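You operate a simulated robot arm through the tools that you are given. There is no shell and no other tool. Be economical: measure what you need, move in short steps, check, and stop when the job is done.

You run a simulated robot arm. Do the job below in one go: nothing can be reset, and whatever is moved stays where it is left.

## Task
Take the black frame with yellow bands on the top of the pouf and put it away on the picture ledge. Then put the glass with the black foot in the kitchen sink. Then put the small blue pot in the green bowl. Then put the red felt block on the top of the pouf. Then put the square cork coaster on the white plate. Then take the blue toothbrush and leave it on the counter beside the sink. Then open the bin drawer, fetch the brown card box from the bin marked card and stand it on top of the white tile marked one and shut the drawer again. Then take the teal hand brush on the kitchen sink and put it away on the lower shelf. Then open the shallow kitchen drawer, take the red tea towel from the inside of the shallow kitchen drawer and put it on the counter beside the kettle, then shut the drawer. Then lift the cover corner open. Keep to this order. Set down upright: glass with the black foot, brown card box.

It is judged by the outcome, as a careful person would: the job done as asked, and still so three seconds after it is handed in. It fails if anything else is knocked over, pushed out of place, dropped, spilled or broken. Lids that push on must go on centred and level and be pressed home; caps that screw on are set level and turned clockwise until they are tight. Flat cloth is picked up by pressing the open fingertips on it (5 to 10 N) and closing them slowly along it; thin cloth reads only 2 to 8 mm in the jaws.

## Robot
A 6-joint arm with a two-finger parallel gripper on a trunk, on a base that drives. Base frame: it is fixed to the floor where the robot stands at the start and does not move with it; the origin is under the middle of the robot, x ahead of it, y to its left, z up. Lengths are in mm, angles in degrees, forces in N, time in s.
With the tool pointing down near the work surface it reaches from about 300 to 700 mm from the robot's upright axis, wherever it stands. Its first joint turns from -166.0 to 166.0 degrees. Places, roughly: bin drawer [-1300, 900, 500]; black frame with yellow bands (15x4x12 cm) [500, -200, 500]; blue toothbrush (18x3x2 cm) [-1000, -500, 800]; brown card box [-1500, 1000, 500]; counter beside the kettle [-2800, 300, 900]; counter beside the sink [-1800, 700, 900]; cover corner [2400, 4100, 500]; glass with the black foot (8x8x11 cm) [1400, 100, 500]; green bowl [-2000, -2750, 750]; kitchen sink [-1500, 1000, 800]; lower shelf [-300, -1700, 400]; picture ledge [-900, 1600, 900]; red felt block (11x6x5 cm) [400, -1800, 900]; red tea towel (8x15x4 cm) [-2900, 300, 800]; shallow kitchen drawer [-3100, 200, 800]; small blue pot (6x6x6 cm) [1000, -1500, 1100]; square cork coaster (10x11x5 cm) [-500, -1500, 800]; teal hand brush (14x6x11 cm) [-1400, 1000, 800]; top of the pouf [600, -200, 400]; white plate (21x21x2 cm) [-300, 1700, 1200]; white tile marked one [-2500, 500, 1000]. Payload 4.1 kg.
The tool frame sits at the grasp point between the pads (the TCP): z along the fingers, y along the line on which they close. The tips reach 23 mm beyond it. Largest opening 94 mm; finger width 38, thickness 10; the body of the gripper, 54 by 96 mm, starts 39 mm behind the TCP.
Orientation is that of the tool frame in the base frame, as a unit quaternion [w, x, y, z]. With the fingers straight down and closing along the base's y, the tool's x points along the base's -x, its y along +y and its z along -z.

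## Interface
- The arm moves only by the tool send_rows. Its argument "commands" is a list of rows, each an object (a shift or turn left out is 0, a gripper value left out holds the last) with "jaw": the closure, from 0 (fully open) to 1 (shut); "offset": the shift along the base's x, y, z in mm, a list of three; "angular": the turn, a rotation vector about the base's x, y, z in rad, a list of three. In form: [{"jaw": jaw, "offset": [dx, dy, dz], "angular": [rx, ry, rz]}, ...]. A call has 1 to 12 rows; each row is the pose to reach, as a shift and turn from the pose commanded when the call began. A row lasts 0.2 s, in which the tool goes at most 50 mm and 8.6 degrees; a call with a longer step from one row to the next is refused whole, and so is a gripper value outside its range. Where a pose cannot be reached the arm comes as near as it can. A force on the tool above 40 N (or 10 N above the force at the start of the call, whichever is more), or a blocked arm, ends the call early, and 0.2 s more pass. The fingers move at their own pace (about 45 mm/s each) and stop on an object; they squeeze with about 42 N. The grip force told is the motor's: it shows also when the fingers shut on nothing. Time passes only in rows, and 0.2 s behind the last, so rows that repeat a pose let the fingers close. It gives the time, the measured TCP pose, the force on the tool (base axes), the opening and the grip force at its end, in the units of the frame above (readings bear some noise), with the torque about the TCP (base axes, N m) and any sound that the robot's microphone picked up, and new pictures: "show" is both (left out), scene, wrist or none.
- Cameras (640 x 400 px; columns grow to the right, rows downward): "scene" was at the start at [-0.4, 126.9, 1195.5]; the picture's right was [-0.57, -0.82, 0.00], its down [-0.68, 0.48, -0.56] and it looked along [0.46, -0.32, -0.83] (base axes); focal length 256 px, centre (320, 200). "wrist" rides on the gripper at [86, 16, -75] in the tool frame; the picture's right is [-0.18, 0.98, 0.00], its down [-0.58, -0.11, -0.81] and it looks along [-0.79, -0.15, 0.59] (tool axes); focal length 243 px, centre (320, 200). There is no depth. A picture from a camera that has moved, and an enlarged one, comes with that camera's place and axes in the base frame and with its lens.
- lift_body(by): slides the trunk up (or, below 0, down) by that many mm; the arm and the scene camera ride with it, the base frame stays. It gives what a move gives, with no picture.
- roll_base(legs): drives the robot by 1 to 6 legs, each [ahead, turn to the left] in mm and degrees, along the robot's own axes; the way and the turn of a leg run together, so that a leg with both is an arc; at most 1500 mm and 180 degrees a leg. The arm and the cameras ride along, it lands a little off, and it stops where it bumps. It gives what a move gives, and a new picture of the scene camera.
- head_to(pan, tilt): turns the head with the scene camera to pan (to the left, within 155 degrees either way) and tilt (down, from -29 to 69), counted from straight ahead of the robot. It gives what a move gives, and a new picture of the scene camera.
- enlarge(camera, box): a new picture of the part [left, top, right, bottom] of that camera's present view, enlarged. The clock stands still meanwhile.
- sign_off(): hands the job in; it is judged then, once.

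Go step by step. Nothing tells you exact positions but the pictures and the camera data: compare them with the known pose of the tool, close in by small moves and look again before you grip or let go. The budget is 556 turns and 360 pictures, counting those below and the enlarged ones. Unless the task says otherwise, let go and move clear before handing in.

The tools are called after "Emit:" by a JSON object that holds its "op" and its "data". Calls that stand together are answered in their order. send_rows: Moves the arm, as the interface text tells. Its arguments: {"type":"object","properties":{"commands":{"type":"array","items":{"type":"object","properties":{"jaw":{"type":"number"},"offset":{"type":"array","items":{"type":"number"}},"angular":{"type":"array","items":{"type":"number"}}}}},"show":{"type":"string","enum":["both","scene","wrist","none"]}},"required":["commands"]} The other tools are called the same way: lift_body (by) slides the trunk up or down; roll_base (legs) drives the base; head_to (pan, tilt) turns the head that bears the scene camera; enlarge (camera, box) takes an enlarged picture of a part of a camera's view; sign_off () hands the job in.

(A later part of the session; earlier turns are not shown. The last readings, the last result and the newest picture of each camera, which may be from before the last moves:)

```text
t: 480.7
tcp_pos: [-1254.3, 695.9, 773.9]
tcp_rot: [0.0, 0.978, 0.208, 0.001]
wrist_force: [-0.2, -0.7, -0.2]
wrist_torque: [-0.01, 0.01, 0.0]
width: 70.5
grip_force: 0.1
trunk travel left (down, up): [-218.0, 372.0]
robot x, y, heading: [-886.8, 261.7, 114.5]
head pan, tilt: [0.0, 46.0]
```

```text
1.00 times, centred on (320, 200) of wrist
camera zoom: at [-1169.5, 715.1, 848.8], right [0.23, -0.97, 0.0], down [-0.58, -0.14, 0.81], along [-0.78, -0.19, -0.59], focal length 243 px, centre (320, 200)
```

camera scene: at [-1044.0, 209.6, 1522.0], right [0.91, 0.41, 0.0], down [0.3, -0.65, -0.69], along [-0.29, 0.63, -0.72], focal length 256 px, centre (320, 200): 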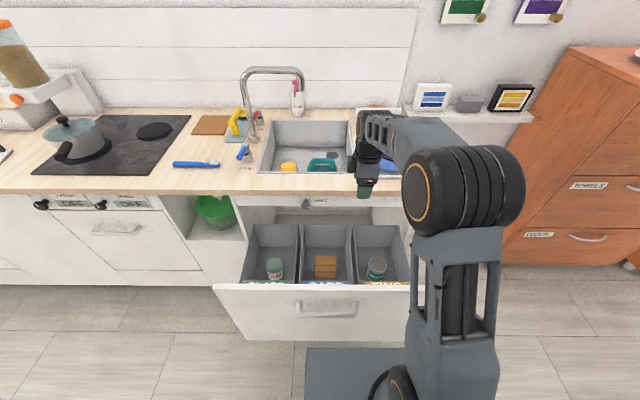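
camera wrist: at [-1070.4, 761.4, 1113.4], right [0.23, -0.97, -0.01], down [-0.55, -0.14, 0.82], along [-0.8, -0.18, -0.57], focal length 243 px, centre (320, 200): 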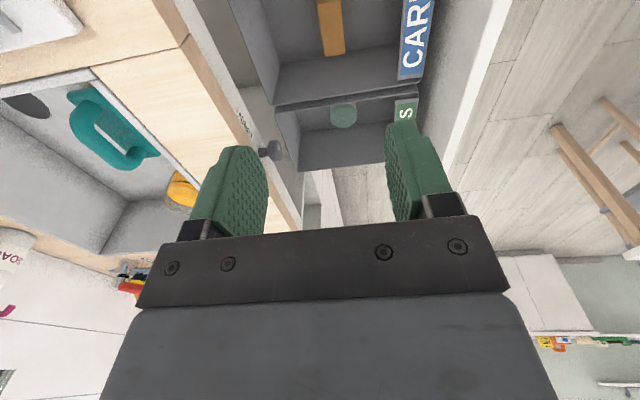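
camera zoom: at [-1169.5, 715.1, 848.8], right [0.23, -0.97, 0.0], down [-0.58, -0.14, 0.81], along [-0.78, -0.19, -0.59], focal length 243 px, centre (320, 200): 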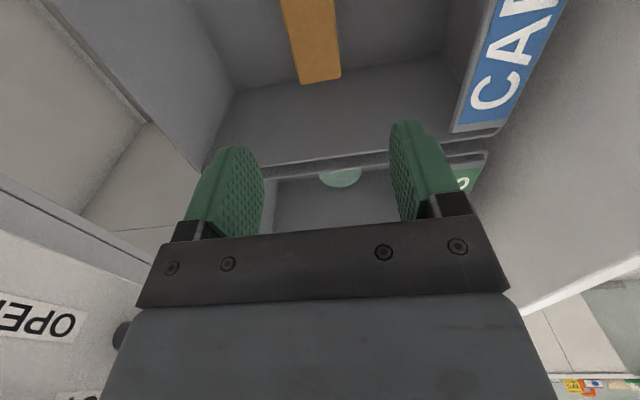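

Emit:
{"op": "send_rows", "data": {"commands": [{"offset": [0, 1, -40]}, {"offset": [0, 1, -80]}, {"offset": [0, 1, -110]}, {"offset": [0, 1, -135]}, {"offset": [0, 1, -152]}, {"offset": [0, 1, -164]}, {"offset": [0, 1, -164]}], "show": "wrist"}}

```text
t: 482.3
tcp_pos: [-1253.7, 696.6, 609.8]
tcp_rot: [0.001, 0.978, 0.208, 0.0]
wrist_force: [0.0, 0.6, -0.1]
wrist_torque: [-0.02, 0.01, 0.01]
width: 70.6
grip_force: 0.1
trunk travel left (down, up): [-218.0, 372.0]
robot x, y, heading: [-882.5, 260.0, 114.4]
head pan, tilt: [0.0, 46.0]
camera wrist: at [-1169.9, 716.9, 684.8], right [0.23, -0.97, 0.0], down [-0.58, -0.14, 0.81], along [-0.78, -0.19, -0.59], focal length 243 px, centre (320, 200)
```

wrist: 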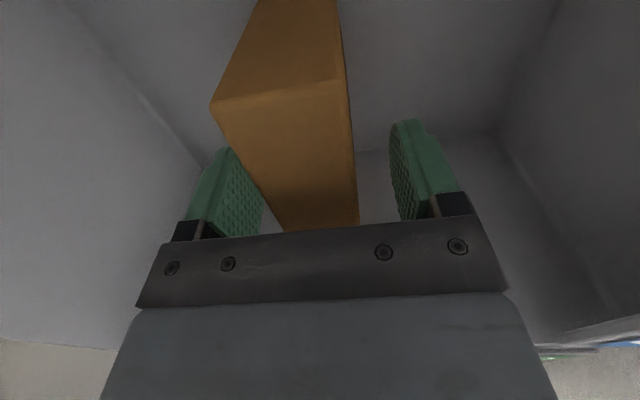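

Emit:
{"op": "send_rows", "data": {"commands": [{"offset": [-1, 2, 0], "jaw": 0.4}, {"offset": [-1, 2, 0], "jaw": 0.5}, {"offset": [-1, 2, 0], "jaw": 0.6}, {"offset": [-1, 2, 0], "jaw": 0.75}, {"offset": [-1, 2, 0], "jaw": 0.75}], "show": "none"}}

Emit:
{"op": "send_rows", "data": {"commands": [{"offset": [0, 0, 12]}, {"offset": [0, 0, 35]}, {"offset": [0, 0, 70]}, {"offset": [0, 0, 110]}, {"offset": [0, 0, 155]}, {"offset": [0, 0, 200]}, {"offset": [0, 0, 245]}, {"offset": [0, 0, 285]}], "show": "both"}}

```text
t: 483.5
tcp_pos: [-1255.1, 699.4, 610.0]
tcp_rot: [0.001, 0.978, 0.208, 0.001]
wrist_force: [-0.1, -0.5, -0.2]
wrist_torque: [0.03, 0.0, -0.01]
width: 39.4
grip_force: 41.9
trunk travel left (down, up): [-218.0, 372.0]
robot x, y, heading: [-885.1, 261.2, 114.5]
head pan, tilt: [0.0, 46.0]
```

```text
t: 485.3
tcp_pos: [-1255.9, 697.9, 895.4]
tcp_rot: [0.001, 0.978, 0.208, 0.002]
wrist_force: [0.3, 0.5, -0.3]
wrist_torque: [-0.01, -0.02, 0.02]
width: 39.2
grip_force: 42.6
trunk travel left (down, up): [-218.0, 372.0]
robot x, y, heading: [-886.8, 259.9, 114.6]
head pan, tilt: [0.0, 46.0]
camera scene: at [-1044.0, 209.6, 1252.0], right [0.91, 0.41, 0.0], down [0.3, -0.65, -0.69], along [-0.29, 0.63, -0.72], focal length 256 px, centre (320, 200)
camera wrist: at [-1170.7, 718.7, 971.6], right [0.23, -0.97, 0.0], down [-0.58, -0.14, 0.81], along [-0.78, -0.19, -0.59], focal length 243 px, centre (320, 200)
```

scene: 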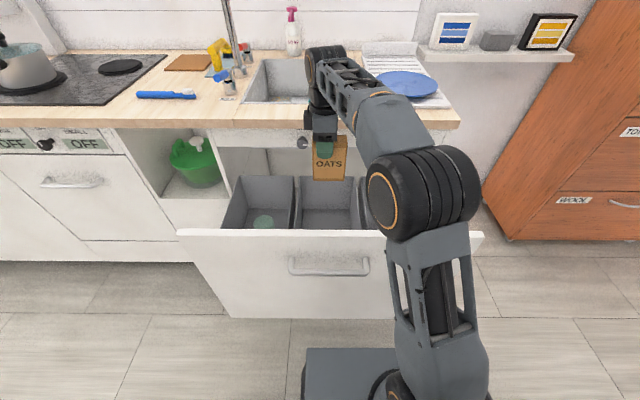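
wrist: 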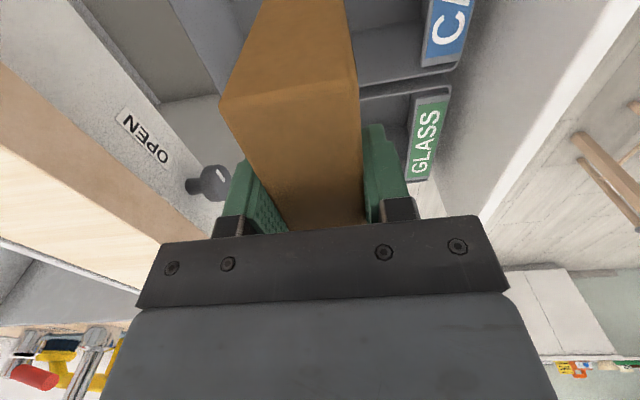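

The box is held upright. I raise the trunk and drive left along the counter to find the white tile.

Emit:
{"op": "lift_body", "data": {"by": 230}}

Emit:
{"op": "roll_base", "data": {"legs": [[-60, 0], [0, 90], [1250, 0]]}}

Emit:
{"op": "head_to", "data": {"pan": -85, "tilt": 35}}

```text
t: 487.8
tcp_pos: [-1256.5, 699.3, 1125.4]
tcp_rot: [0.0, 0.978, 0.207, 0.002]
wrist_force: [-0.6, 0.2, -0.2]
wrist_torque: [0.04, -0.01, 0.0]
width: 39.4
grip_force: 41.9
trunk travel left (down, up): [-448.0, 142.0]
robot x, y, heading: [-887.0, 259.3, 114.3]
head pan, tilt: [0.0, 46.0]
```

```text
t: 498.6
tcp_pos: [-2484.2, -670.3, 1126.5]
tcp_rot: [0.0, 0.554, 0.833, 0.001]
wrist_force: [0.2, 1.1, -0.5]
wrist_torque: [-0.02, 0.02, -0.01]
width: 39.3
grip_force: 41.8
trunk travel left (down, up): [-448.0, 142.0]
robot x, y, heading: [-2037.4, -311.0, -156.9]
head pan, tilt: [0.0, 46.0]
camera scene: at [-1987.8, -471.2, 1482.0], right [-0.39, 0.92, 0.0], down [0.66, 0.28, -0.69], along [-0.64, -0.27, -0.72], focal length 256 px, centre (320, 200)
```

scene: 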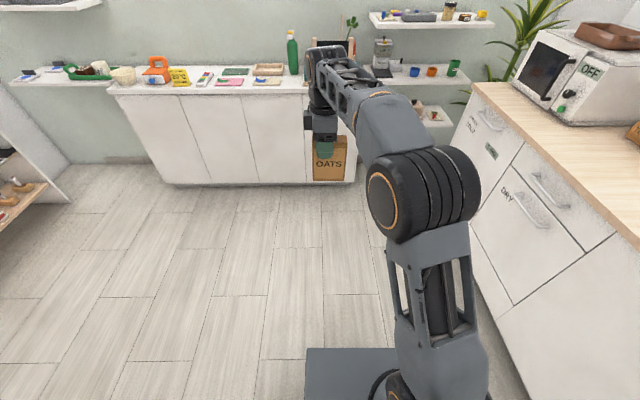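

```text
t: 500.2
tcp_pos: [-2483.6, -670.7, 1127.1]
tcp_rot: [-0.001, 0.554, 0.832, -0.001]
wrist_force: [-0.5, -0.9, 0.3]
wrist_torque: [0.03, -0.02, 0.01]
width: 39.4
grip_force: 41.9
trunk travel left (down, up): [-448.0, 142.0]
robot x, y, heading: [-2035.9, -312.6, -156.5]
head pan, tilt: [-85.0, 35.0]
camera scene: at [-1955.3, -361.9, 1498.3], right [0.88, 0.47, 0.0], down [0.27, -0.51, -0.82], along [-0.39, 0.72, -0.57], focal length 256 px, centre (320, 200)
```

scene: 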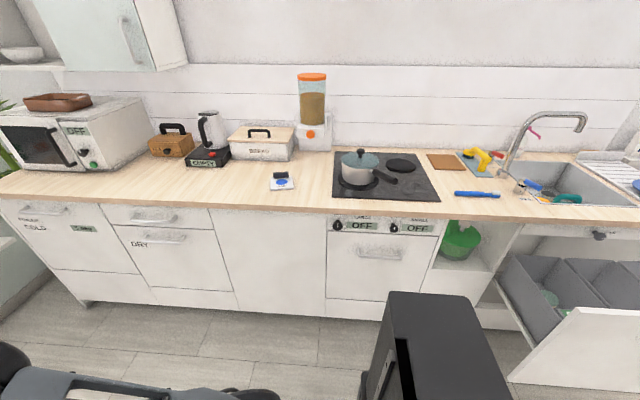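

Emit:
{"op": "enlarge", "data": {"camera": "scene", "box": [130, 60, 370, 210]}}

```text
2.67 times, centred on (250, 135) of scene
camera zoom: at [-1955.3, -361.9, 1498.3], right [0.88, 0.47, 0.0], down [0.27, -0.51, -0.82], along [-0.39, 0.72, -0.57], focal length 683 px, centre (507, 373)
```

zoom: 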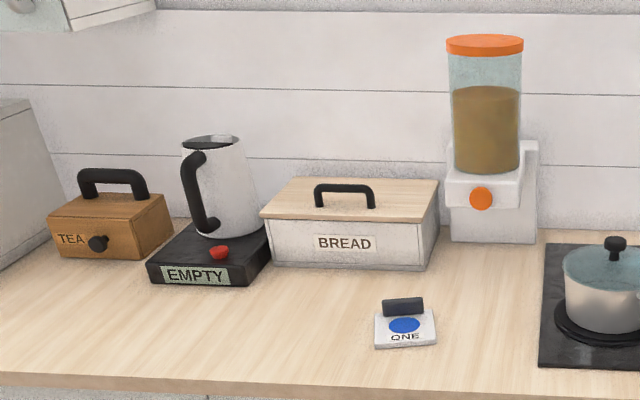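

The white tile marked ONE lies in front of the bread bin, with a small black handle at its rear. I go on and face the counter there.

Emit:
{"op": "roll_base", "data": {"legs": [[120, 0], [0, -89.2], [270, 0]]}}

Emit:
{"op": "head_to", "data": {"pan": 0, "tilt": 48}}

```text
t: 506.8
tcp_pos: [-2605.6, 343.1, 1125.1]
tcp_rot: [0.0, 0.981, 0.194, 0.002]
wrist_force: [0.9, 0.2, -1.3]
wrist_torque: [-0.01, -0.01, 0.03]
width: 39.1
grip_force: 42.6
trunk travel left (down, up): [-448.0, 142.0]
robot x, y, heading: [-2247.9, -105.5, 113.0]
head pan, tilt: [-85.0, 35.0]
camera scene: at [-2299.8, -184.6, 1498.3], right [0.47, -0.88, 0.0], down [-0.51, -0.27, -0.82], along [0.72, 0.38, -0.57], focal length 256 px, centre (320, 200)
```

scene: 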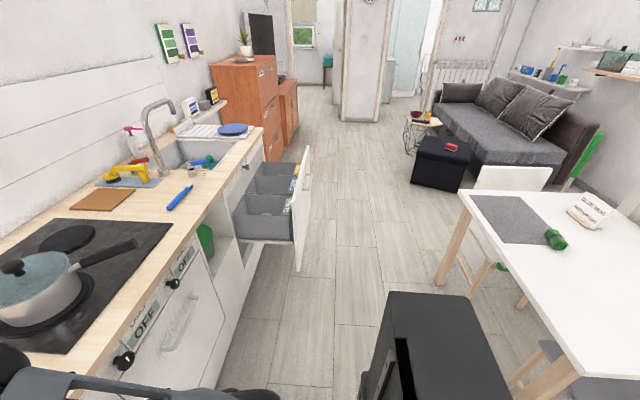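

```text
t: 508.4
tcp_pos: [-2606.7, 345.4, 1127.0]
tcp_rot: [0.0, 0.981, 0.193, 0.0]
wrist_force: [0.2, -0.1, 0.1]
wrist_torque: [-0.03, -0.02, -0.01]
width: 39.3
grip_force: 41.3
trunk travel left (down, up): [-448.0, 142.0]
robot x, y, heading: [-2250.3, -107.3, 112.8]
head pan, tilt: [0.0, 48.0]
camera scene: at [-2408.0, -153.2, 1479.3], right [0.92, 0.39, 0.0], down [0.29, -0.69, -0.67], along [-0.26, 0.62, -0.74], focal length 256 px, centre (320, 200)
```

scene: 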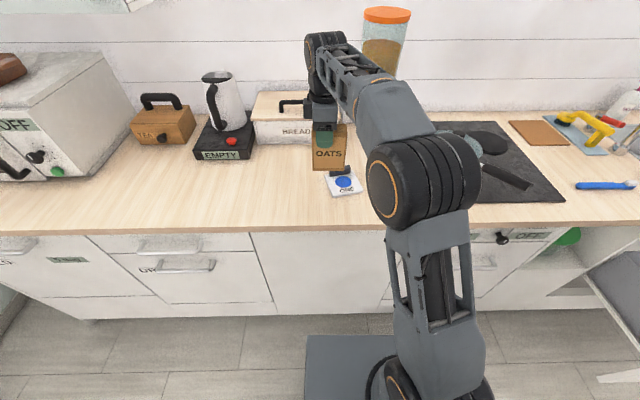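

Emit:
{"op": "enlarge", "data": {"camera": "scene", "box": [290, 110, 390, 210]}}

```text
4.00 times, centred on (340, 160) of scene
camera zoom: at [-2408.0, -153.2, 1479.3], right [0.92, 0.39, 0.0], down [0.29, -0.69, -0.67], along [-0.26, 0.62, -0.74], focal length 1024 px, centre (240, 360)
```

zoom: 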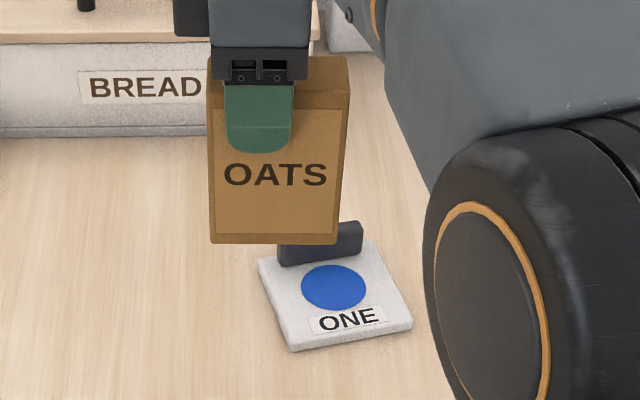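

Emit:
{"op": "send_rows", "data": {"commands": [{"offset": [11, 20, 0], "angular": [0, 0, 0.09]}, {"offset": [22, 40, 0], "angular": [0, 0, 0.18]}, {"offset": [34, 60.6, 0], "angular": [0, 0, 0.27]}, {"offset": [34, 60.6, -30], "angular": [0, 0, 0.27]}, {"offset": [34, 60.6, -60], "angular": [0, 0, 0.27]}, {"offset": [34, 60.6, -85], "angular": [0, 0, 0.27]}, {"offset": [34, 60.6, -100], "angular": [0, 0, 0.27]}, {"offset": [34, 60.6, -100], "angular": [0, 0, 0.27]}], "show": "wrist"}}

Emit:
{"op": "enlarge", "data": {"camera": "scene", "box": [290, 110, 390, 210]}}

```text
t: 510.2
tcp_pos: [-2571.2, 405.4, 1025.0]
tcp_rot: [0.001, 0.946, 0.324, 0.001]
wrist_force: [-0.4, -0.3, 0.3]
wrist_torque: [0.0, 0.0, 0.0]
width: 39.4
grip_force: 41.9
trunk travel left (down, up): [-448.0, 142.0]
robot x, y, heading: [-2244.2, -104.3, 112.8]
head pan, tilt: [0.0, 48.0]
camera wrist: at [-2493.5, 445.1, 1100.9], right [0.46, -0.89, 0.0], down [-0.53, -0.27, 0.81], along [-0.72, -0.37, -0.59], focal length 243 px, centre (320, 200)
```

wrist: 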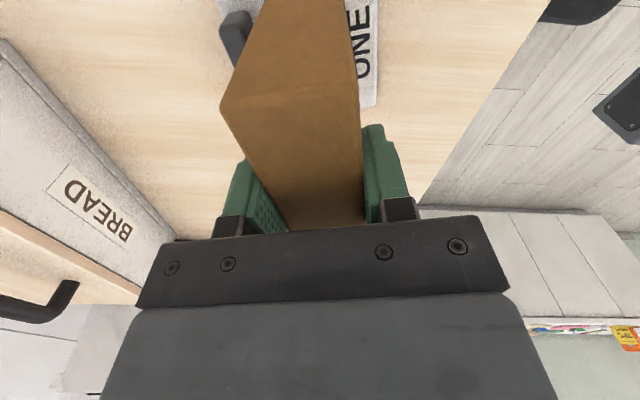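

```text
4.00 times, centred on (340, 160) of scene
camera zoom: at [-2408.1, -153.2, 1479.3], right [0.92, 0.39, 0.0], down [0.29, -0.69, -0.67], along [-0.26, 0.62, -0.74], focal length 1024 px, centre (240, 360)
```

zoom: 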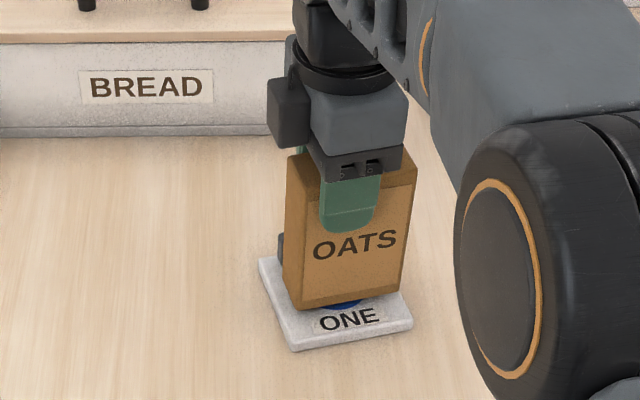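

Emit:
{"op": "send_rows", "data": {"commands": [{"offset": [-4, 0.6, -5]}, {"offset": [-4, 0.6, -10]}, {"offset": [-4, 0.6, -14]}, {"offset": [-4, 0.6, -17]}, {"offset": [-4, 0.6, -20]}, {"offset": [-4, 0.6, -23]}, {"offset": [-4, 0.6, -26]}, {"offset": [-4, 0.6, -29]}], "show": "none"}}

Emit:
{"op": "enlarge", "data": {"camera": "scene", "box": [290, 110, 390, 210]}}

```text
t: 512.0
tcp_pos: [-2574.6, 403.6, 1002.3]
tcp_rot: [-0.004, 0.947, 0.323, 0.0]
wrist_force: [0.2, -1.6, 38.4]
wrist_torque: [-0.23, -0.19, -0.01]
width: 39.4
grip_force: 41.4
trunk travel left (down, up): [-448.0, 142.0]
robot x, y, heading: [-2243.3, -105.8, 112.9]
head pan, tilt: [0.0, 48.0]
```

```text
4.00 times, centred on (340, 160) of scene
camera zoom: at [-2406.2, -156.3, 1479.5], right [0.92, 0.39, 0.0], down [0.29, -0.68, -0.67], along [-0.26, 0.62, -0.74], focal length 1024 px, centre (240, 360)
```

zoom: 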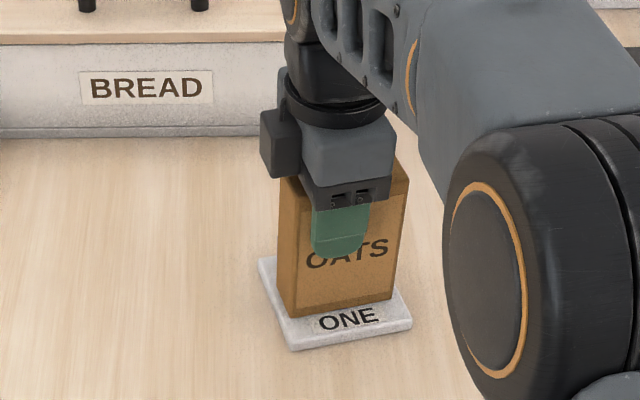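

Emit:
{"op": "send_rows", "data": {"commands": [{"offset": [0, 0, 3]}, {"offset": [0, 0, 3], "jaw": 0.5}, {"offset": [0, 0, 3], "jaw": 0.4}, {"offset": [0, 0, 3], "jaw": 0.35}, {"offset": [0, 0, 15]}, {"offset": [0, 0, 45]}, {"offset": [0, 0, 80]}, {"offset": [0, 0, 120]}, {"offset": [30, -50, 130]}, {"offset": [50, -90, 130]}], "show": "none"}}

Emit:
{"op": "enlarge", "data": {"camera": "scene", "box": [240, 60, 440, 220]}}

```text
refused: row 9 steps farther than a row can; nothing moved
```

```text
2.50 times, centred on (340, 140) of scene
camera zoom: at [-2406.2, -156.3, 1479.5], right [0.92, 0.39, 0.0], down [0.29, -0.68, -0.67], along [-0.26, 0.62, -0.74], focal length 640 px, centre (270, 350)
```

zoom: 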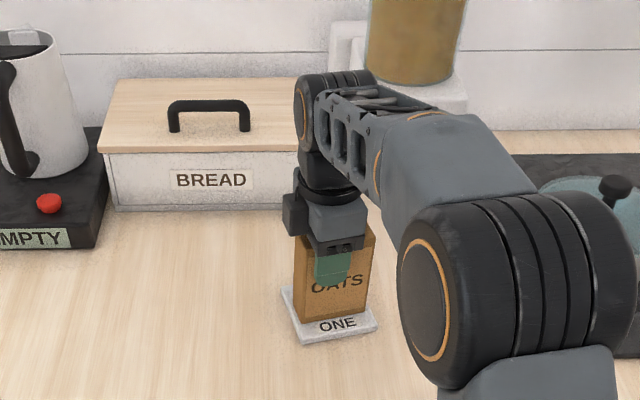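

Emit:
{"op": "send_rows", "data": {"commands": [{"offset": [0, 0, 3]}, {"offset": [0, 0, 3], "jaw": 0.5}, {"offset": [0, 0, 3], "jaw": 0.4}, {"offset": [0, 0, 3], "jaw": 0.35}, {"offset": [0, 0, 15]}, {"offset": [0, 0, 45]}, {"offset": [0, 0, 80]}, {"offset": [0, 0, 120]}, {"offset": [20, -35, 130]}, {"offset": [40, -70, 130]}], "show": "none"}}

Emit:
{"op": "enlarge", "data": {"camera": "scene", "box": [240, 60, 440, 220]}}

```text
t: 514.2
tcp_pos: [-2535.2, 333.9, 1123.0]
tcp_rot: [0.0, 0.946, 0.324, 0.001]
wrist_force: [-0.6, 0.0, -0.4]
wrist_torque: [0.03, -0.04, 0.0]
width: 61.2
grip_force: 0.1
trunk travel left (down, up): [-448.0, 142.0]
robot x, y, heading: [-2249.6, -106.5, 112.7]
head pan, tilt: [0.0, 48.0]
```

```text
2.50 times, centred on (340, 140) of scene
camera zoom: at [-2407.6, -153.7, 1479.3], right [0.92, 0.39, 0.0], down [0.29, -0.69, -0.67], along [-0.26, 0.62, -0.74], focal length 640 px, centre (270, 350)
```

zoom: 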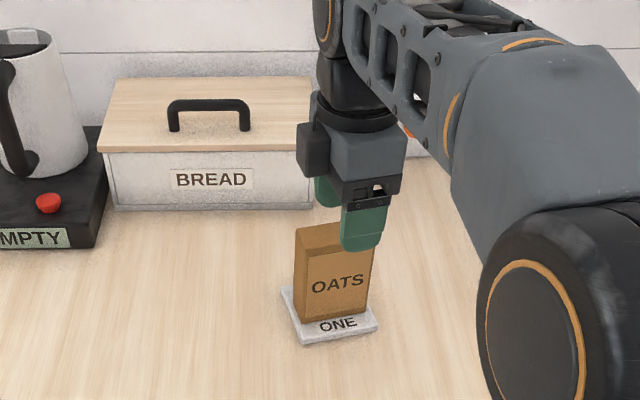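

The box stands on the tile. Now I drive back to shut the bin drawer.

Emit:
{"op": "roll_base", "data": {"legs": [[-290, 0], [0, -89], [1330, 0], [0, 90]]}}

```text
t: 530.0
tcp_pos: [-1244.6, 616.1, 1124.1]
tcp_rot: [0.001, 0.938, 0.347, 0.001]
wrist_force: [0.0, 0.1, 0.3]
wrist_torque: [-0.02, -0.01, -0.02]
width: 61.2
grip_force: 0.0
trunk travel left (down, up): [-448.0, 142.0]
robot x, y, heading: [-937.5, 187.0, 115.7]
head pan, tilt: [0.0, 48.0]
camera scene: at [-1093.2, 134.6, 1479.3], right [0.9, 0.43, 0.0], down [0.32, -0.67, -0.67], along [-0.29, 0.6, -0.74], focal length 256 px, centre (320, 200)
```

scene: 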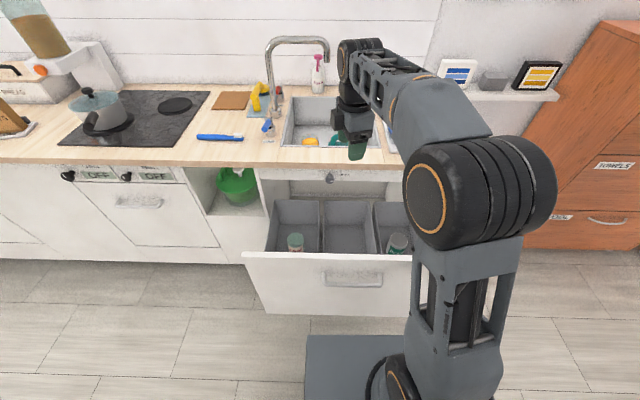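

Emit:
{"op": "roll_base", "data": {"legs": [[-110, 0]]}}

Emit:
{"op": "send_rows", "data": {"commands": [{"offset": [8, -5, -30], "angular": [0, 0, -0.095], "jaw": 1}, {"offset": [16, -10, -60], "angular": [0, 0, -0.19]}, {"offset": [24, -15, -90], "angular": [0, 0, -0.285]}, {"offset": [24, -15, -110], "angular": [0, 0, -0.285]}], "show": "none"}}

Emit:
{"op": "send_rows", "data": {"commands": [{"offset": [0, 0, 0], "angular": [0.1301, 0.0588, 0]}, {"offset": [3, -7, 0], "angular": [0.2602, 0.1176, 0]}, {"offset": [6, -14, 0], "angular": [0.3903, 0.1764, 0]}, {"offset": [9, -21, 0], "angular": [0.5204, 0.2352, 0]}, {"offset": [12, -28, 0], "angular": [0.6505, 0.294, 0]}, {"offset": [15, -34, 0], "angular": [0.7806, 0.3528, 0]}, {"offset": [18, -41, 0], "angular": [0.9107, 0.4116, 0]}, {"offset": [21, -48, 0], "angular": [0.954, 0.431, 0]}, {"offset": [21, -48, 0], "angular": [0.954, 0.431, 0]}], "show": "scene"}}

```text
t: 531.1
tcp_pos: [-1197.1, 519.5, 1124.4]
tcp_rot: [0.0, 0.938, 0.347, 0.0]
wrist_force: [1.0, -0.3, 0.0]
wrist_torque: [-0.02, 0.0, -0.03]
width: 61.5
grip_force: 0.1
trunk travel left (down, up): [-448.0, 142.0]
robot x, y, heading: [-890.7, 87.4, 115.4]
head pan, tilt: [0.0, 48.0]
camera scene: at [-1046.8, 37.3, 1479.3], right [0.9, 0.43, 0.0], down [0.32, -0.67, -0.67], along [-0.29, 0.6, -0.74], focal length 256 px, centre (320, 200)
```

scene: 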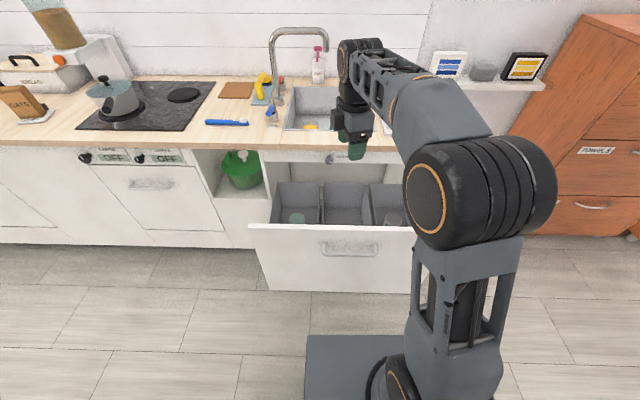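

```text
t: 532.1
tcp_pos: [-1171.7, 502.4, 1015.1]
tcp_rot: [0.001, 0.978, 0.209, 0.001]
wrist_force: [-0.3, -0.4, 0.0]
wrist_torque: [-0.03, -0.02, 0.0]
width: 0.0
grip_force: 30.1
trunk travel left (down, up): [-448.0, 142.0]
robot x, y, heading: [-890.9, 88.9, 115.5]
head pan, tilt: [0.0, 48.0]
```

```text
t: 534.1
tcp_pos: [-1153.6, 454.8, 1014.8]
tcp_rot: [-0.488, 0.847, 0.182, -0.105]
wrist_force: [0.3, -0.3, 0.4]
wrist_torque: [-0.03, -0.01, -0.02]
width: 0.0
grip_force: 42.2
trunk travel left (down, up): [-448.0, 142.0]
robot x, y, heading: [-886.6, 91.0, 115.4]
head pan, tilt: [0.0, 48.0]
camera scene: at [-1046.9, 37.6, 1479.3], right [0.9, 0.43, 0.0], down [0.32, -0.67, -0.67], along [-0.29, 0.6, -0.74], focal length 256 px, centre (320, 200)
```

scene: 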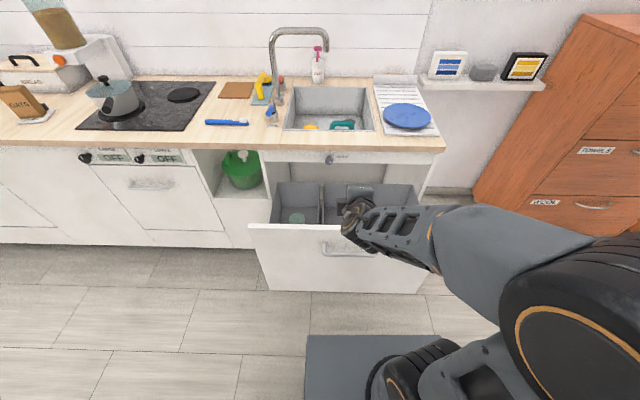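

Emit:
{"op": "lift_body", "data": {"by": -255}}

Emit:
{"op": "roll_base", "data": {"legs": [[0, -1], [220, 0]]}}

```text
t: 536.8
tcp_pos: [-1152.2, 456.9, 759.9]
tcp_rot: [-0.488, 0.847, 0.182, -0.105]
wrist_force: [-0.5, -1.0, 0.1]
wrist_torque: [0.02, -0.02, 0.03]
width: 0.0
grip_force: 42.2
trunk travel left (down, up): [-193.0, 397.0]
robot x, y, heading: [-891.2, 93.4, 115.4]
head pan, tilt: [0.0, 48.0]
```

```text
t: 538.8
tcp_pos: [-1237.6, 662.5, 760.6]
tcp_rot: [-0.489, 0.849, 0.172, -0.101]
wrist_force: [0.0, -1.0, 0.0]
wrist_torque: [0.02, 0.02, 0.0]
width: 0.1
grip_force: 42.2
trunk travel left (down, up): [-193.0, 397.0]
robot x, y, heading: [-978.7, 294.0, 114.3]
head pan, tilt: [0.0, 48.0]
camera scene: at [-1139.6, 243.0, 1224.3], right [0.91, 0.41, 0.0], down [0.31, -0.68, -0.67], along [-0.28, 0.61, -0.74], focal length 256 px, centre (320, 200)
```

scene: 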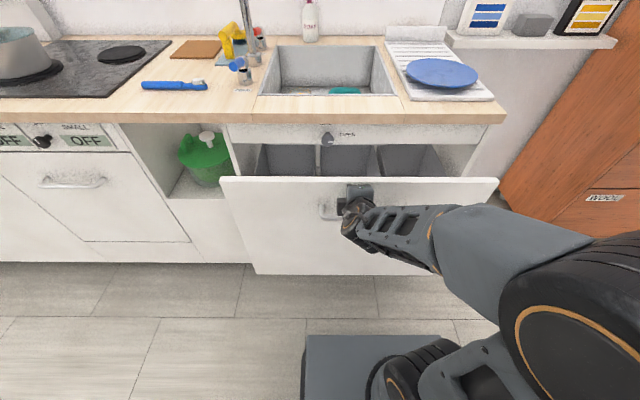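

Emit:
{"op": "roll_base", "data": {"legs": [[110, 0]]}}

Emit:
{"op": "roll_base", "data": {"legs": [[60, 0]]}}

```text
t: 540.0
tcp_pos: [-1283.0, 763.6, 759.9]
tcp_rot: [-0.489, 0.849, 0.173, -0.1]
wrist_force: [-0.2, -0.2, -0.3]
wrist_torque: [0.0, -0.01, -0.03]
width: 0.3
grip_force: 42.1
trunk travel left (down, up): [-193.0, 397.0]
robot x, y, heading: [-1028.0, 393.4, 114.3]
head pan, tilt: [0.0, 48.0]
camera scene: at [-1185.0, 343.5, 1224.3], right [0.91, 0.41, 0.0], down [0.31, -0.68, -0.67], along [-0.28, 0.61, -0.74], focal length 256 px, centre (320, 200)
```

scene: 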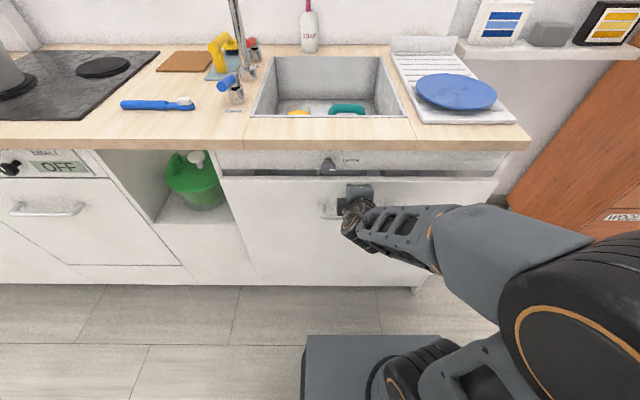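

```text
t: 541.0
tcp_pos: [-1298.1, 799.4, 758.5]
tcp_rot: [-0.489, 0.849, 0.175, -0.101]
wrist_force: [12.9, -18.0, 12.4]
wrist_torque: [0.15, 0.26, 0.31]
width: 0.0
grip_force: 42.5
trunk travel left (down, up): [-193.0, 397.0]
robot x, y, heading: [-1046.8, 437.0, 114.0]
head pan, tilt: [0.0, 48.0]
stopped in leg 1: the force on the tool passed its limit (the readings are from after the stop); the commanded pose is now the measured one
camera scene: at [-1201.8, 381.8, 1224.3], right [0.91, 0.41, 0.0], down [0.31, -0.68, -0.67], along [-0.28, 0.61, -0.74], focal length 256 px, centre (320, 200)
```

scene: 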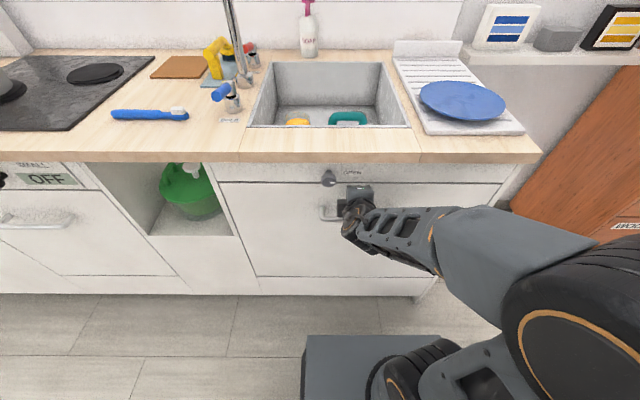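

Emit:
{"op": "send_rows", "data": {"commands": [{"offset": [-1.5, 3.5, 0]}, {"offset": [-3, 6.5, 0]}, {"offset": [-4, 9, 0]}], "show": "none"}}

Emit:
{"op": "enlarge", "data": {"camera": "scene", "box": [190, 140, 530, 310]}}

```text
t: 541.3
tcp_pos: [-1298.6, 799.9, 759.0]
tcp_rot: [-0.488, 0.849, 0.176, -0.101]
wrist_force: [14.8, -23.3, 15.9]
wrist_torque: [0.22, 0.28, 0.29]
width: 0.0
grip_force: 41.8
trunk travel left (down, up): [-193.0, 397.0]
robot x, y, heading: [-1043.1, 432.9, 114.5]
head pan, tilt: [0.0, 48.0]
stopped in row 1: the force on the tool passed its limit (the readings are from after the stop); the commanded pose is now the measured one
```

```text
1.88 times, centred on (360, 225) of scene
camera zoom: at [-1201.2, 380.6, 1224.5], right [0.91, 0.41, 0.0], down [0.31, -0.68, -0.67], along [-0.28, 0.61, -0.74], focal length 482 px, centre (245, 153)
```

zoom: 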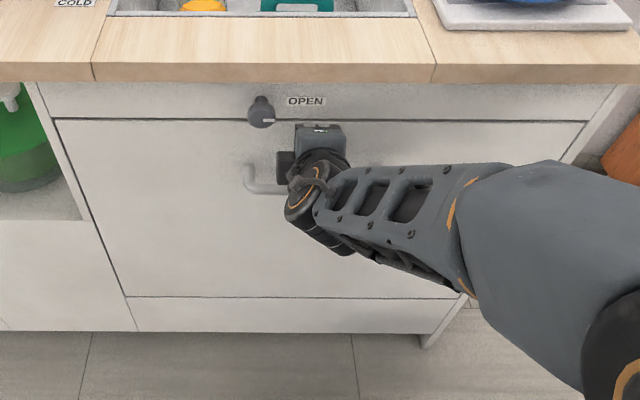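

The drawer is shut. Next the teal hand brush in the sink: I back off, raise the trunk and turn the tool down with the camera to the left.

Emit:
{"op": "roll_base", "data": {"legs": [[-200, 0]]}}

Emit:
{"op": "lift_body", "data": {"by": 340}}

Emit:
{"op": "send_rows", "data": {"commands": [{"offset": [-3, 7, 0], "angular": [-0.1301, -0.0588, 0], "jaw": 0.5}, {"offset": [-6, 14, 0], "angular": [-0.2602, -0.1176, 0]}, {"offset": [-9, 21, 0], "angular": [-0.3903, -0.1764, 0]}, {"offset": [-12, 28, 0], "angular": [-0.5204, -0.2352, 0]}, {"offset": [-15, 34, 0], "angular": [-0.6505, -0.294, 0]}, {"offset": [-18, 41, 0], "angular": [-0.7806, -0.3528, 0]}, {"offset": [-21, 48, 0], "angular": [-0.9107, -0.4116, 0]}, {"offset": [-21, 48, 0], "angular": [-0.954, -0.431, 0]}], "show": "none"}}

Emit:
{"op": "send_rows", "data": {"commands": [{"angular": [0, 0, -0.1428]}, {"angular": [0, 0, -0.2856]}, {"angular": [0, 0, -0.4284]}, {"angular": [0, 0, -0.5712]}, {"angular": [0, 0, -0.714]}, {"angular": [0, 0, -0.8568]}, {"angular": [0, 0, -0.9996]}, {"angular": [0, 0, -1.1424]}, {"angular": [0, 0, -1.2852]}, {"angular": [0, 0, -1.428]}, {"angular": [0, 0, -1.5708]}], "show": "none"}}

Emit:
{"op": "send_rows", "data": {"commands": [{"angular": [0, 0, -0.1428]}, {"angular": [0, 0, -0.2856]}, {"angular": [0, 0, -0.4284]}, {"angular": [0, 0, -0.5712]}, {"angular": [0, 0, -0.714]}, {"angular": [0, 0, -0.8568]}, {"angular": [0, 0, -0.9996]}, {"angular": [0, 0, -1.1424]}, {"angular": [0, 0, -1.2852]}, {"angular": [0, 0, -1.428]}, {"angular": [0, 0, -1.5708]}], "show": "scene"}}

```text
t: 543.0
tcp_pos: [-1215.2, 615.6, 757.2]
tcp_rot: [-0.486, 0.85, 0.176, -0.1]
wrist_force: [0.1, -0.4, 0.8]
wrist_torque: [-0.01, 0.02, -0.02]
width: 0.0
grip_force: 41.6
trunk travel left (down, up): [-193.0, 397.0]
robot x, y, heading: [-961.3, 247.0, 114.3]
head pan, tilt: [0.0, 48.0]
camera scene: at [-1118.6, 197.0, 1224.3], right [0.91, 0.41, 0.0], down [0.31, -0.68, -0.67], along [-0.28, 0.61, -0.74], focal length 256 px, centre (320, 200)
```

scene: 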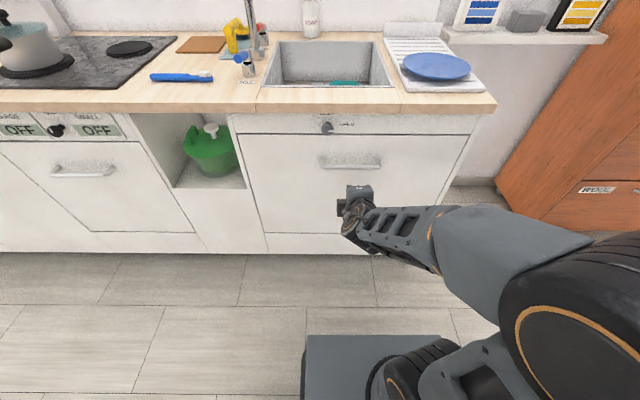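

```text
t: 546.3
tcp_pos: [-1216.0, 615.5, 1097.6]
tcp_rot: [-0.486, 0.85, 0.176, -0.101]
wrist_force: [1.0, -0.2, 0.3]
wrist_torque: [0.0, 0.01, -0.01]
width: 0.1
grip_force: 42.2
trunk travel left (down, up): [-533.0, 57.0]
robot x, y, heading: [-964.0, 249.7, 114.5]
head pan, tilt: [0.0, 48.0]
```

```text
t: 548.1
tcp_pos: [-1237.6, 663.0, 1098.1]
tcp_rot: [0.003, 0.978, 0.207, 0.006]
wrist_force: [-0.4, -0.7, 0.0]
wrist_torque: [0.0, 0.03, -0.02]
width: 46.8
grip_force: 0.1
trunk travel left (down, up): [-533.0, 57.0]
robot x, y, heading: [-964.2, 246.5, 114.4]
head pan, tilt: [0.0, 48.0]
```

```text
t: 550.5
tcp_pos: [-1236.9, 663.1, 1097.3]
tcp_rot: [0.008, 0.837, -0.547, 0.003]
wrist_force: [0.0, 0.2, -0.3]
wrist_torque: [-0.05, -0.02, 0.02]
width: 47.3
grip_force: 0.0
trunk travel left (down, up): [-533.0, 57.0]
robot x, y, heading: [-961.1, 245.7, 114.3]
head pan, tilt: [0.0, 48.0]
```

```text
t: 552.9
tcp_pos: [-1236.8, 663.7, 1097.8]
tcp_rot: [-0.008, -0.205, 0.979, 0.003]
wrist_force: [-0.3, 0.4, 0.5]
wrist_torque: [-0.01, 0.0, 0.01]
width: 47.1
grip_force: 0.1
trunk travel left (down, up): [-533.0, 57.0]
robot x, y, heading: [-961.8, 248.1, 114.3]
head pan, tilt: [0.0, 48.0]
camera scene: at [-1118.6, 196.9, 1564.3], right [0.91, 0.41, 0.0], down [0.31, -0.68, -0.67], along [-0.28, 0.61, -0.74], focal length 256 px, centre (320, 200)
```

scene: 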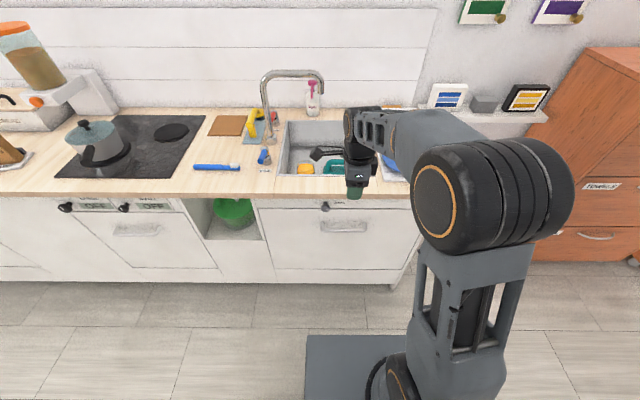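

Emit:
{"op": "send_rows", "data": {"commands": [{"offset": [30, 13, 0]}, {"offset": [60, 27, 0]}], "show": "none"}}

Emit:
{"op": "roll_base", "data": {"legs": [[345, 0]]}}

Emit:
{"op": "enlarge", "data": {"camera": "wrist", "box": [0, 0, 640, 400]}}

```text
t: 553.5
tcp_pos: [-1176.5, 692.1, 1098.2]
tcp_rot: [-0.008, -0.206, 0.978, 0.003]
wrist_force: [0.7, -0.9, 0.0]
wrist_torque: [0.0, 0.02, -0.02]
width: 47.2
grip_force: 0.1
trunk travel left (down, up): [-533.0, 57.0]
robot x, y, heading: [-960.4, 249.4, 114.5]
head pan, tilt: [0.0, 48.0]
```

```text
t: 555.7
tcp_pos: [-1320.0, 1007.7, 1097.5]
tcp_rot: [-0.007, -0.207, 0.978, 0.002]
wrist_force: [0.1, -0.1, 0.1]
wrist_torque: [0.02, -0.03, 0.0]
width: 47.3
grip_force: 0.0
trunk travel left (down, up): [-533.0, 57.0]
robot x, y, heading: [-1101.0, 559.8, 114.4]
head pan, tilt: [0.0, 48.0]
camera scene: at [-1261.7, 512.2, 1564.3], right [0.91, 0.41, 0.0], down [0.31, -0.68, -0.67], along [-0.28, 0.61, -0.74], focal length 256 px, centre (320, 200)
```

scene: 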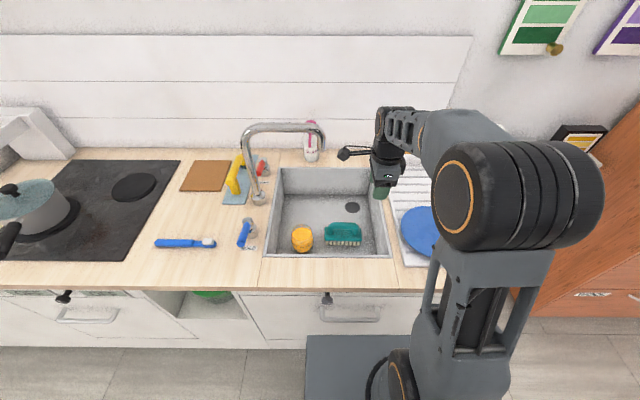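

```text
1.00 times, centred on (320, 200) of wrist
camera zoom: at [-1405.3, 985.9, 1173.4], right [-0.23, 0.97, 0.01], down [0.59, 0.13, 0.8], along [0.78, 0.19, -0.6], focal length 243 px, centre (320, 200)
```

zoom: 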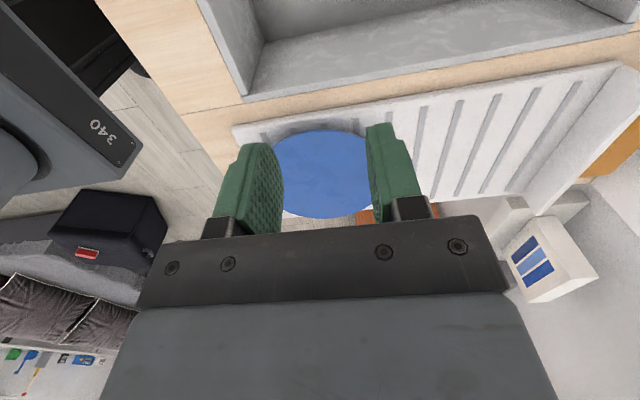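

Emit:
{"op": "enlarge", "data": {"camera": "scene", "box": [250, 150, 410, 270]}}

```text
3.33 times, centred on (330, 210) of scene
camera zoom: at [-1261.7, 512.2, 1564.3], right [0.91, 0.41, 0.0], down [0.31, -0.68, -0.67], along [-0.28, 0.61, -0.74], focal length 854 px, centre (287, 167)
```

zoom: 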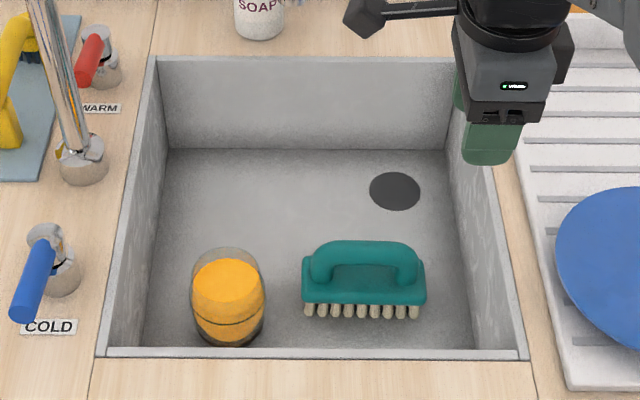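

I lean the tool 45° (hand toward the right) so it clears the spout and later fits under the shelf.

Emit:
{"op": "send_rows", "data": {"commands": [{"offset": [-2, 4, 0], "angular": [-0.0539, 0.1192, 0], "jaw": 0.45}, {"offset": [-4, 9, 0], "angular": [-0.1078, 0.2383, 0]}, {"offset": [-8, 18, 0], "angular": [-0.1618, 0.3575, 0]}, {"offset": [-12, 27, 0], "angular": [-0.2157, 0.4767, 0]}, {"offset": [-16, 36, 0], "angular": [-0.2696, 0.5958, 0]}, {"offset": [-20, 45, 0], "angular": [-0.3235, 0.715, 0]}, {"offset": [-20, 45, 0], "angular": [-0.3235, 0.715, 0]}], "show": "both"}}

```text
t: 557.3
tcp_pos: [-1339.6, 1052.3, 1096.3]
tcp_rot: [-0.381, -0.19, 0.901, -0.08]
wrist_force: [1.0, 0.0, 0.0]
wrist_torque: [0.0, 0.03, 0.01]
width: 51.7
grip_force: 0.1
trunk travel left (down, up): [-533.0, 57.0]
robot x, y, heading: [-1102.7, 561.6, 114.5]
head pan, tilt: [0.0, 48.0]
camera scene: at [-1261.5, 511.9, 1564.3], right [0.91, 0.41, 0.0], down [0.31, -0.68, -0.67], along [-0.28, 0.61, -0.74], focal length 256 px, centre (320, 200)
camera wrist: at [-1353.2, 1063.4, 1210.7], right [-0.28, 0.95, -0.13], down [0.94, 0.3, 0.14], along [0.18, -0.08, -0.98], focal length 243 px, centre (320, 200)
```

scene: 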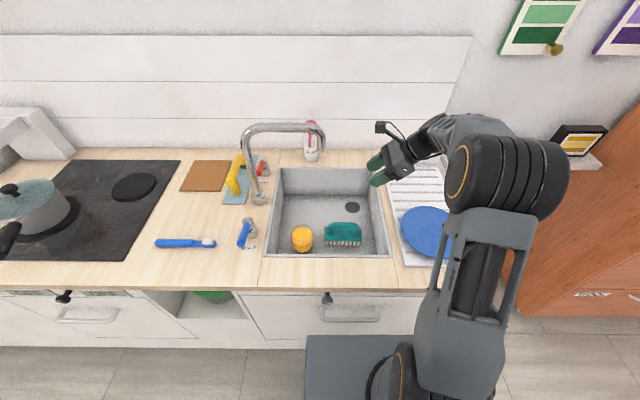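
wrist: 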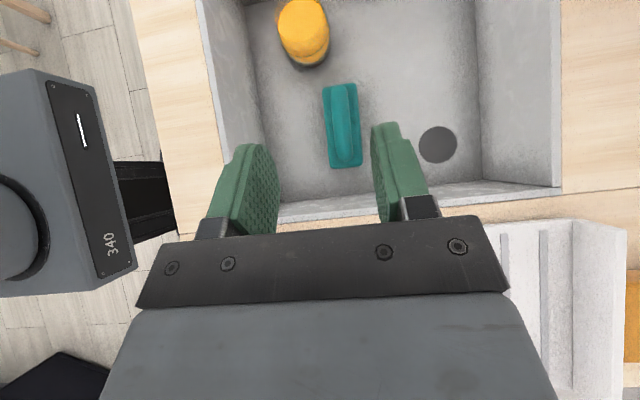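

Emit:
{"op": "send_rows", "data": {"commands": [{"offset": [-19, -6, -30]}, {"offset": [-38, -12, -70]}, {"offset": [-56, -16.6, -110]}, {"offset": [-56, -16.6, -150]}, {"offset": [-56, -16.6, -185]}, {"offset": [-56, -16.6, -205]}, {"offset": [-56, -16.6, -205]}], "show": "both"}}

```text
t: 558.9
tcp_pos: [-1396.2, 1034.0, 892.2]
tcp_rot: [-0.381, -0.189, 0.902, -0.079]
wrist_force: [-0.7, 0.3, 0.4]
wrist_torque: [0.0, 0.01, 0.0]
width: 51.4
grip_force: 0.0
trunk travel left (down, up): [-533.0, 57.0]
robot x, y, heading: [-1102.2, 564.0, 114.2]
head pan, tilt: [0.0, 48.0]
camera scene: at [-1261.5, 511.8, 1564.3], right [0.91, 0.41, 0.0], down [0.31, -0.68, -0.67], along [-0.28, 0.61, -0.74], focal length 256 px, centre (320, 200)
camera wrist: at [-1409.9, 1045.6, 1006.6], right [-0.28, 0.95, -0.13], down [0.94, 0.3, 0.15], along [0.18, -0.08, -0.98], focal length 243 px, centre (320, 200)
```

scene: 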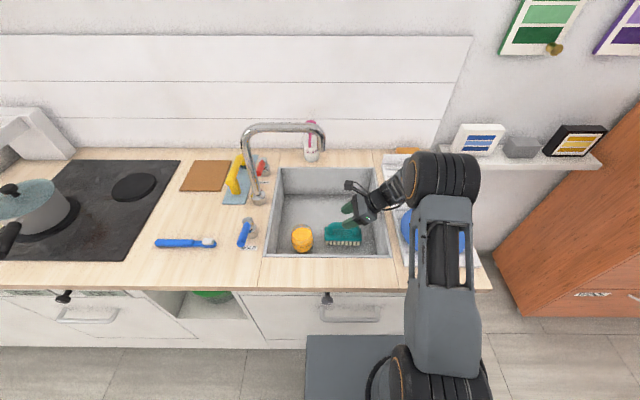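
wrist: 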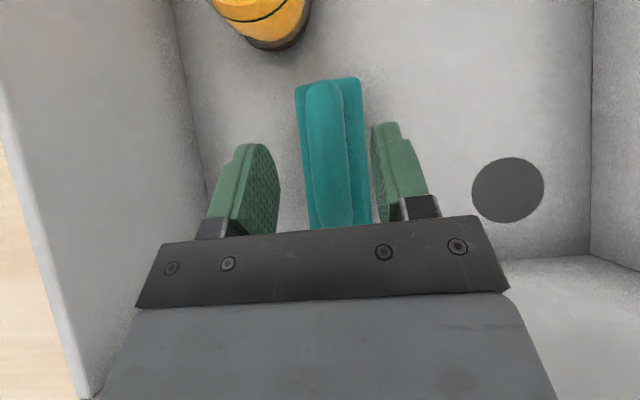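

Emit:
{"op": "send_rows", "data": {"commands": [{"offset": [0, 0, -20]}, {"offset": [0, 0, -38]}, {"offset": [0, 0, -50]}, {"offset": [0, 0, -54]}, {"offset": [0, 0, -54], "jaw": 0.6}, {"offset": [0, 0, -54], "jaw": 0.75}, {"offset": [0, 0, -54], "jaw": 0.9}, {"offset": [0, 0, -54], "jaw": 0.9}], "show": "wrist"}}

```text
t: 560.7
tcp_pos: [-1396.3, 1035.0, 845.1]
tcp_rot: [-0.382, -0.191, 0.901, -0.073]
wrist_force: [2.8, -0.4, 12.4]
wrist_torque: [-0.37, -0.49, 0.0]
width: 25.9
grip_force: 41.7
trunk travel left (down, up): [-533.0, 57.0]
robot x, y, heading: [-1098.7, 564.6, 114.3]
head pan, tilt: [0.0, 48.0]
camera wrist: at [-1409.8, 1045.5, 959.0], right [-0.28, 0.95, -0.12], down [0.94, 0.29, 0.15], along [0.17, -0.07, -0.98], focal length 243 px, centre (320, 200)
```

wrist: 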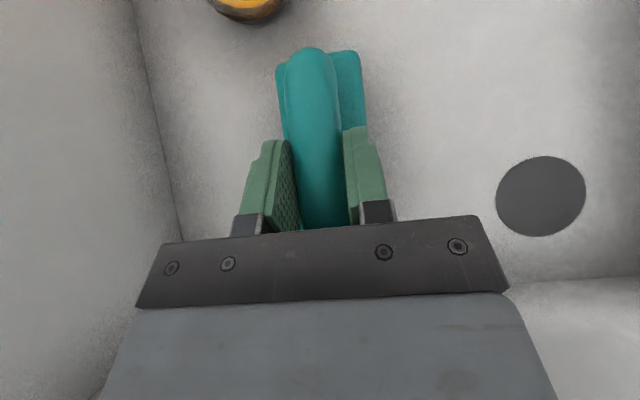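

Emit:
{"op": "send_rows", "data": {"commands": [{"offset": [0, 0, 12]}, {"offset": [0, 0, 40]}, {"offset": [0, 0, 80]}, {"offset": [0, 0, 120]}, {"offset": [0, 0, 160]}, {"offset": [0, 0, 195]}, {"offset": [17, -30, 195]}, {"offset": [40, -68, 195]}, {"offset": [60, -110, 195]}], "show": "both"}}

```text
t: 562.7
tcp_pos: [-1336.0, 924.3, 1032.7]
tcp_rot: [-0.38, -0.19, 0.902, -0.08]
wrist_force: [-0.2, 0.6, -1.5]
wrist_torque: [-0.01, 0.0, 0.0]
width: 25.9
grip_force: 42.0
trunk travel left (down, up): [-533.0, 57.0]
robot x, y, heading: [-1105.2, 561.6, 114.3]
head pan, tilt: [0.0, 48.0]
camera scene: at [-1261.4, 511.3, 1564.3], right [0.91, 0.41, 0.0], down [0.31, -0.68, -0.67], along [-0.28, 0.61, -0.74], focal length 256 px, centre (320, 200)
camera wrist: at [-1348.6, 936.4, 1147.2], right [-0.28, 0.95, -0.13], down [0.94, 0.3, 0.15], along [0.18, -0.08, -0.98], focal length 243 px, centre (320, 200)
```

scene: 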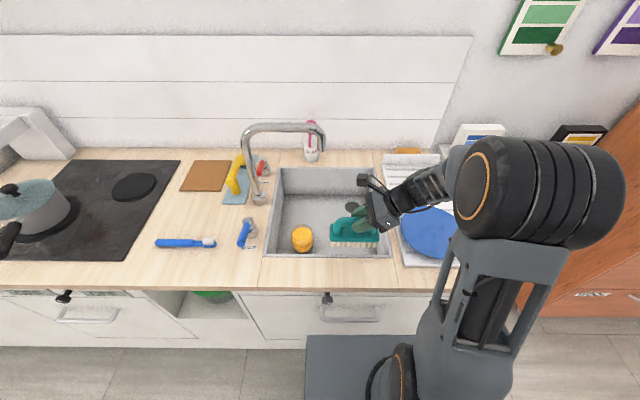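
wrist: 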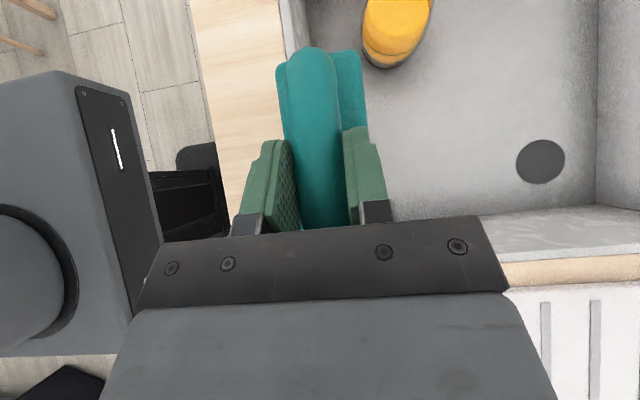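

The brush is held level. I back out and drive round to the white shelf unit.

Emit:
{"op": "lift_body", "data": {"by": 50}}

Emit:
{"op": "roll_base", "data": {"legs": [[-400, 0], [0, -143.8], [908, 0], [0, -27.3]]}}

```text
t: 563.6
tcp_pos: [-1334.5, 926.0, 1081.8]
tcp_rot: [-0.38, -0.189, 0.902, -0.079]
wrist_force: [0.0, 0.1, -1.4]
wrist_torque: [-0.01, 0.01, -0.02]
width: 25.6
grip_force: 42.0
trunk travel left (down, up): [-583.0, 7.0]
robot x, y, heading: [-1105.5, 561.4, 114.4]
head pan, tilt: [0.0, 48.0]
```

```text
t: 577.7
tcp_pos: [148.6, -539.7, 1081.5]
tcp_rot: [-0.114, 0.881, 0.27, 0.372]
wrist_force: [0.0, 0.5, -1.9]
wrist_torque: [0.01, -0.01, 0.0]
width: 25.6
grip_force: 42.0
trunk travel left (down, up): [-583.0, 7.0]
robot x, y, heading: [-142.4, -220.8, -55.2]
head pan, tilt: [0.0, 48.0]
camera scene: at [4.1, -142.8, 1614.3], right [-0.82, -0.57, 0.0], down [-0.42, 0.61, -0.67], along [0.38, -0.55, -0.74], focal length 256 px, centre (320, 200)
```

scene: 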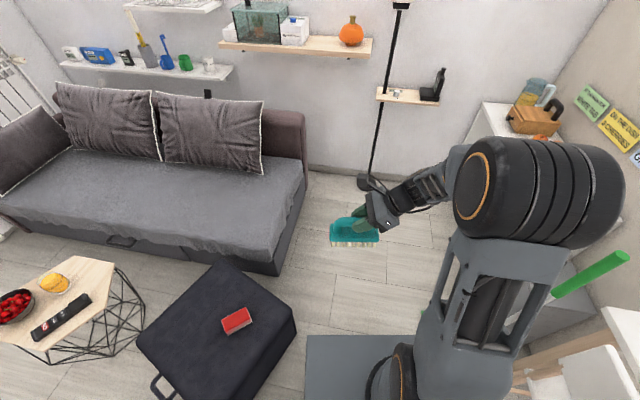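

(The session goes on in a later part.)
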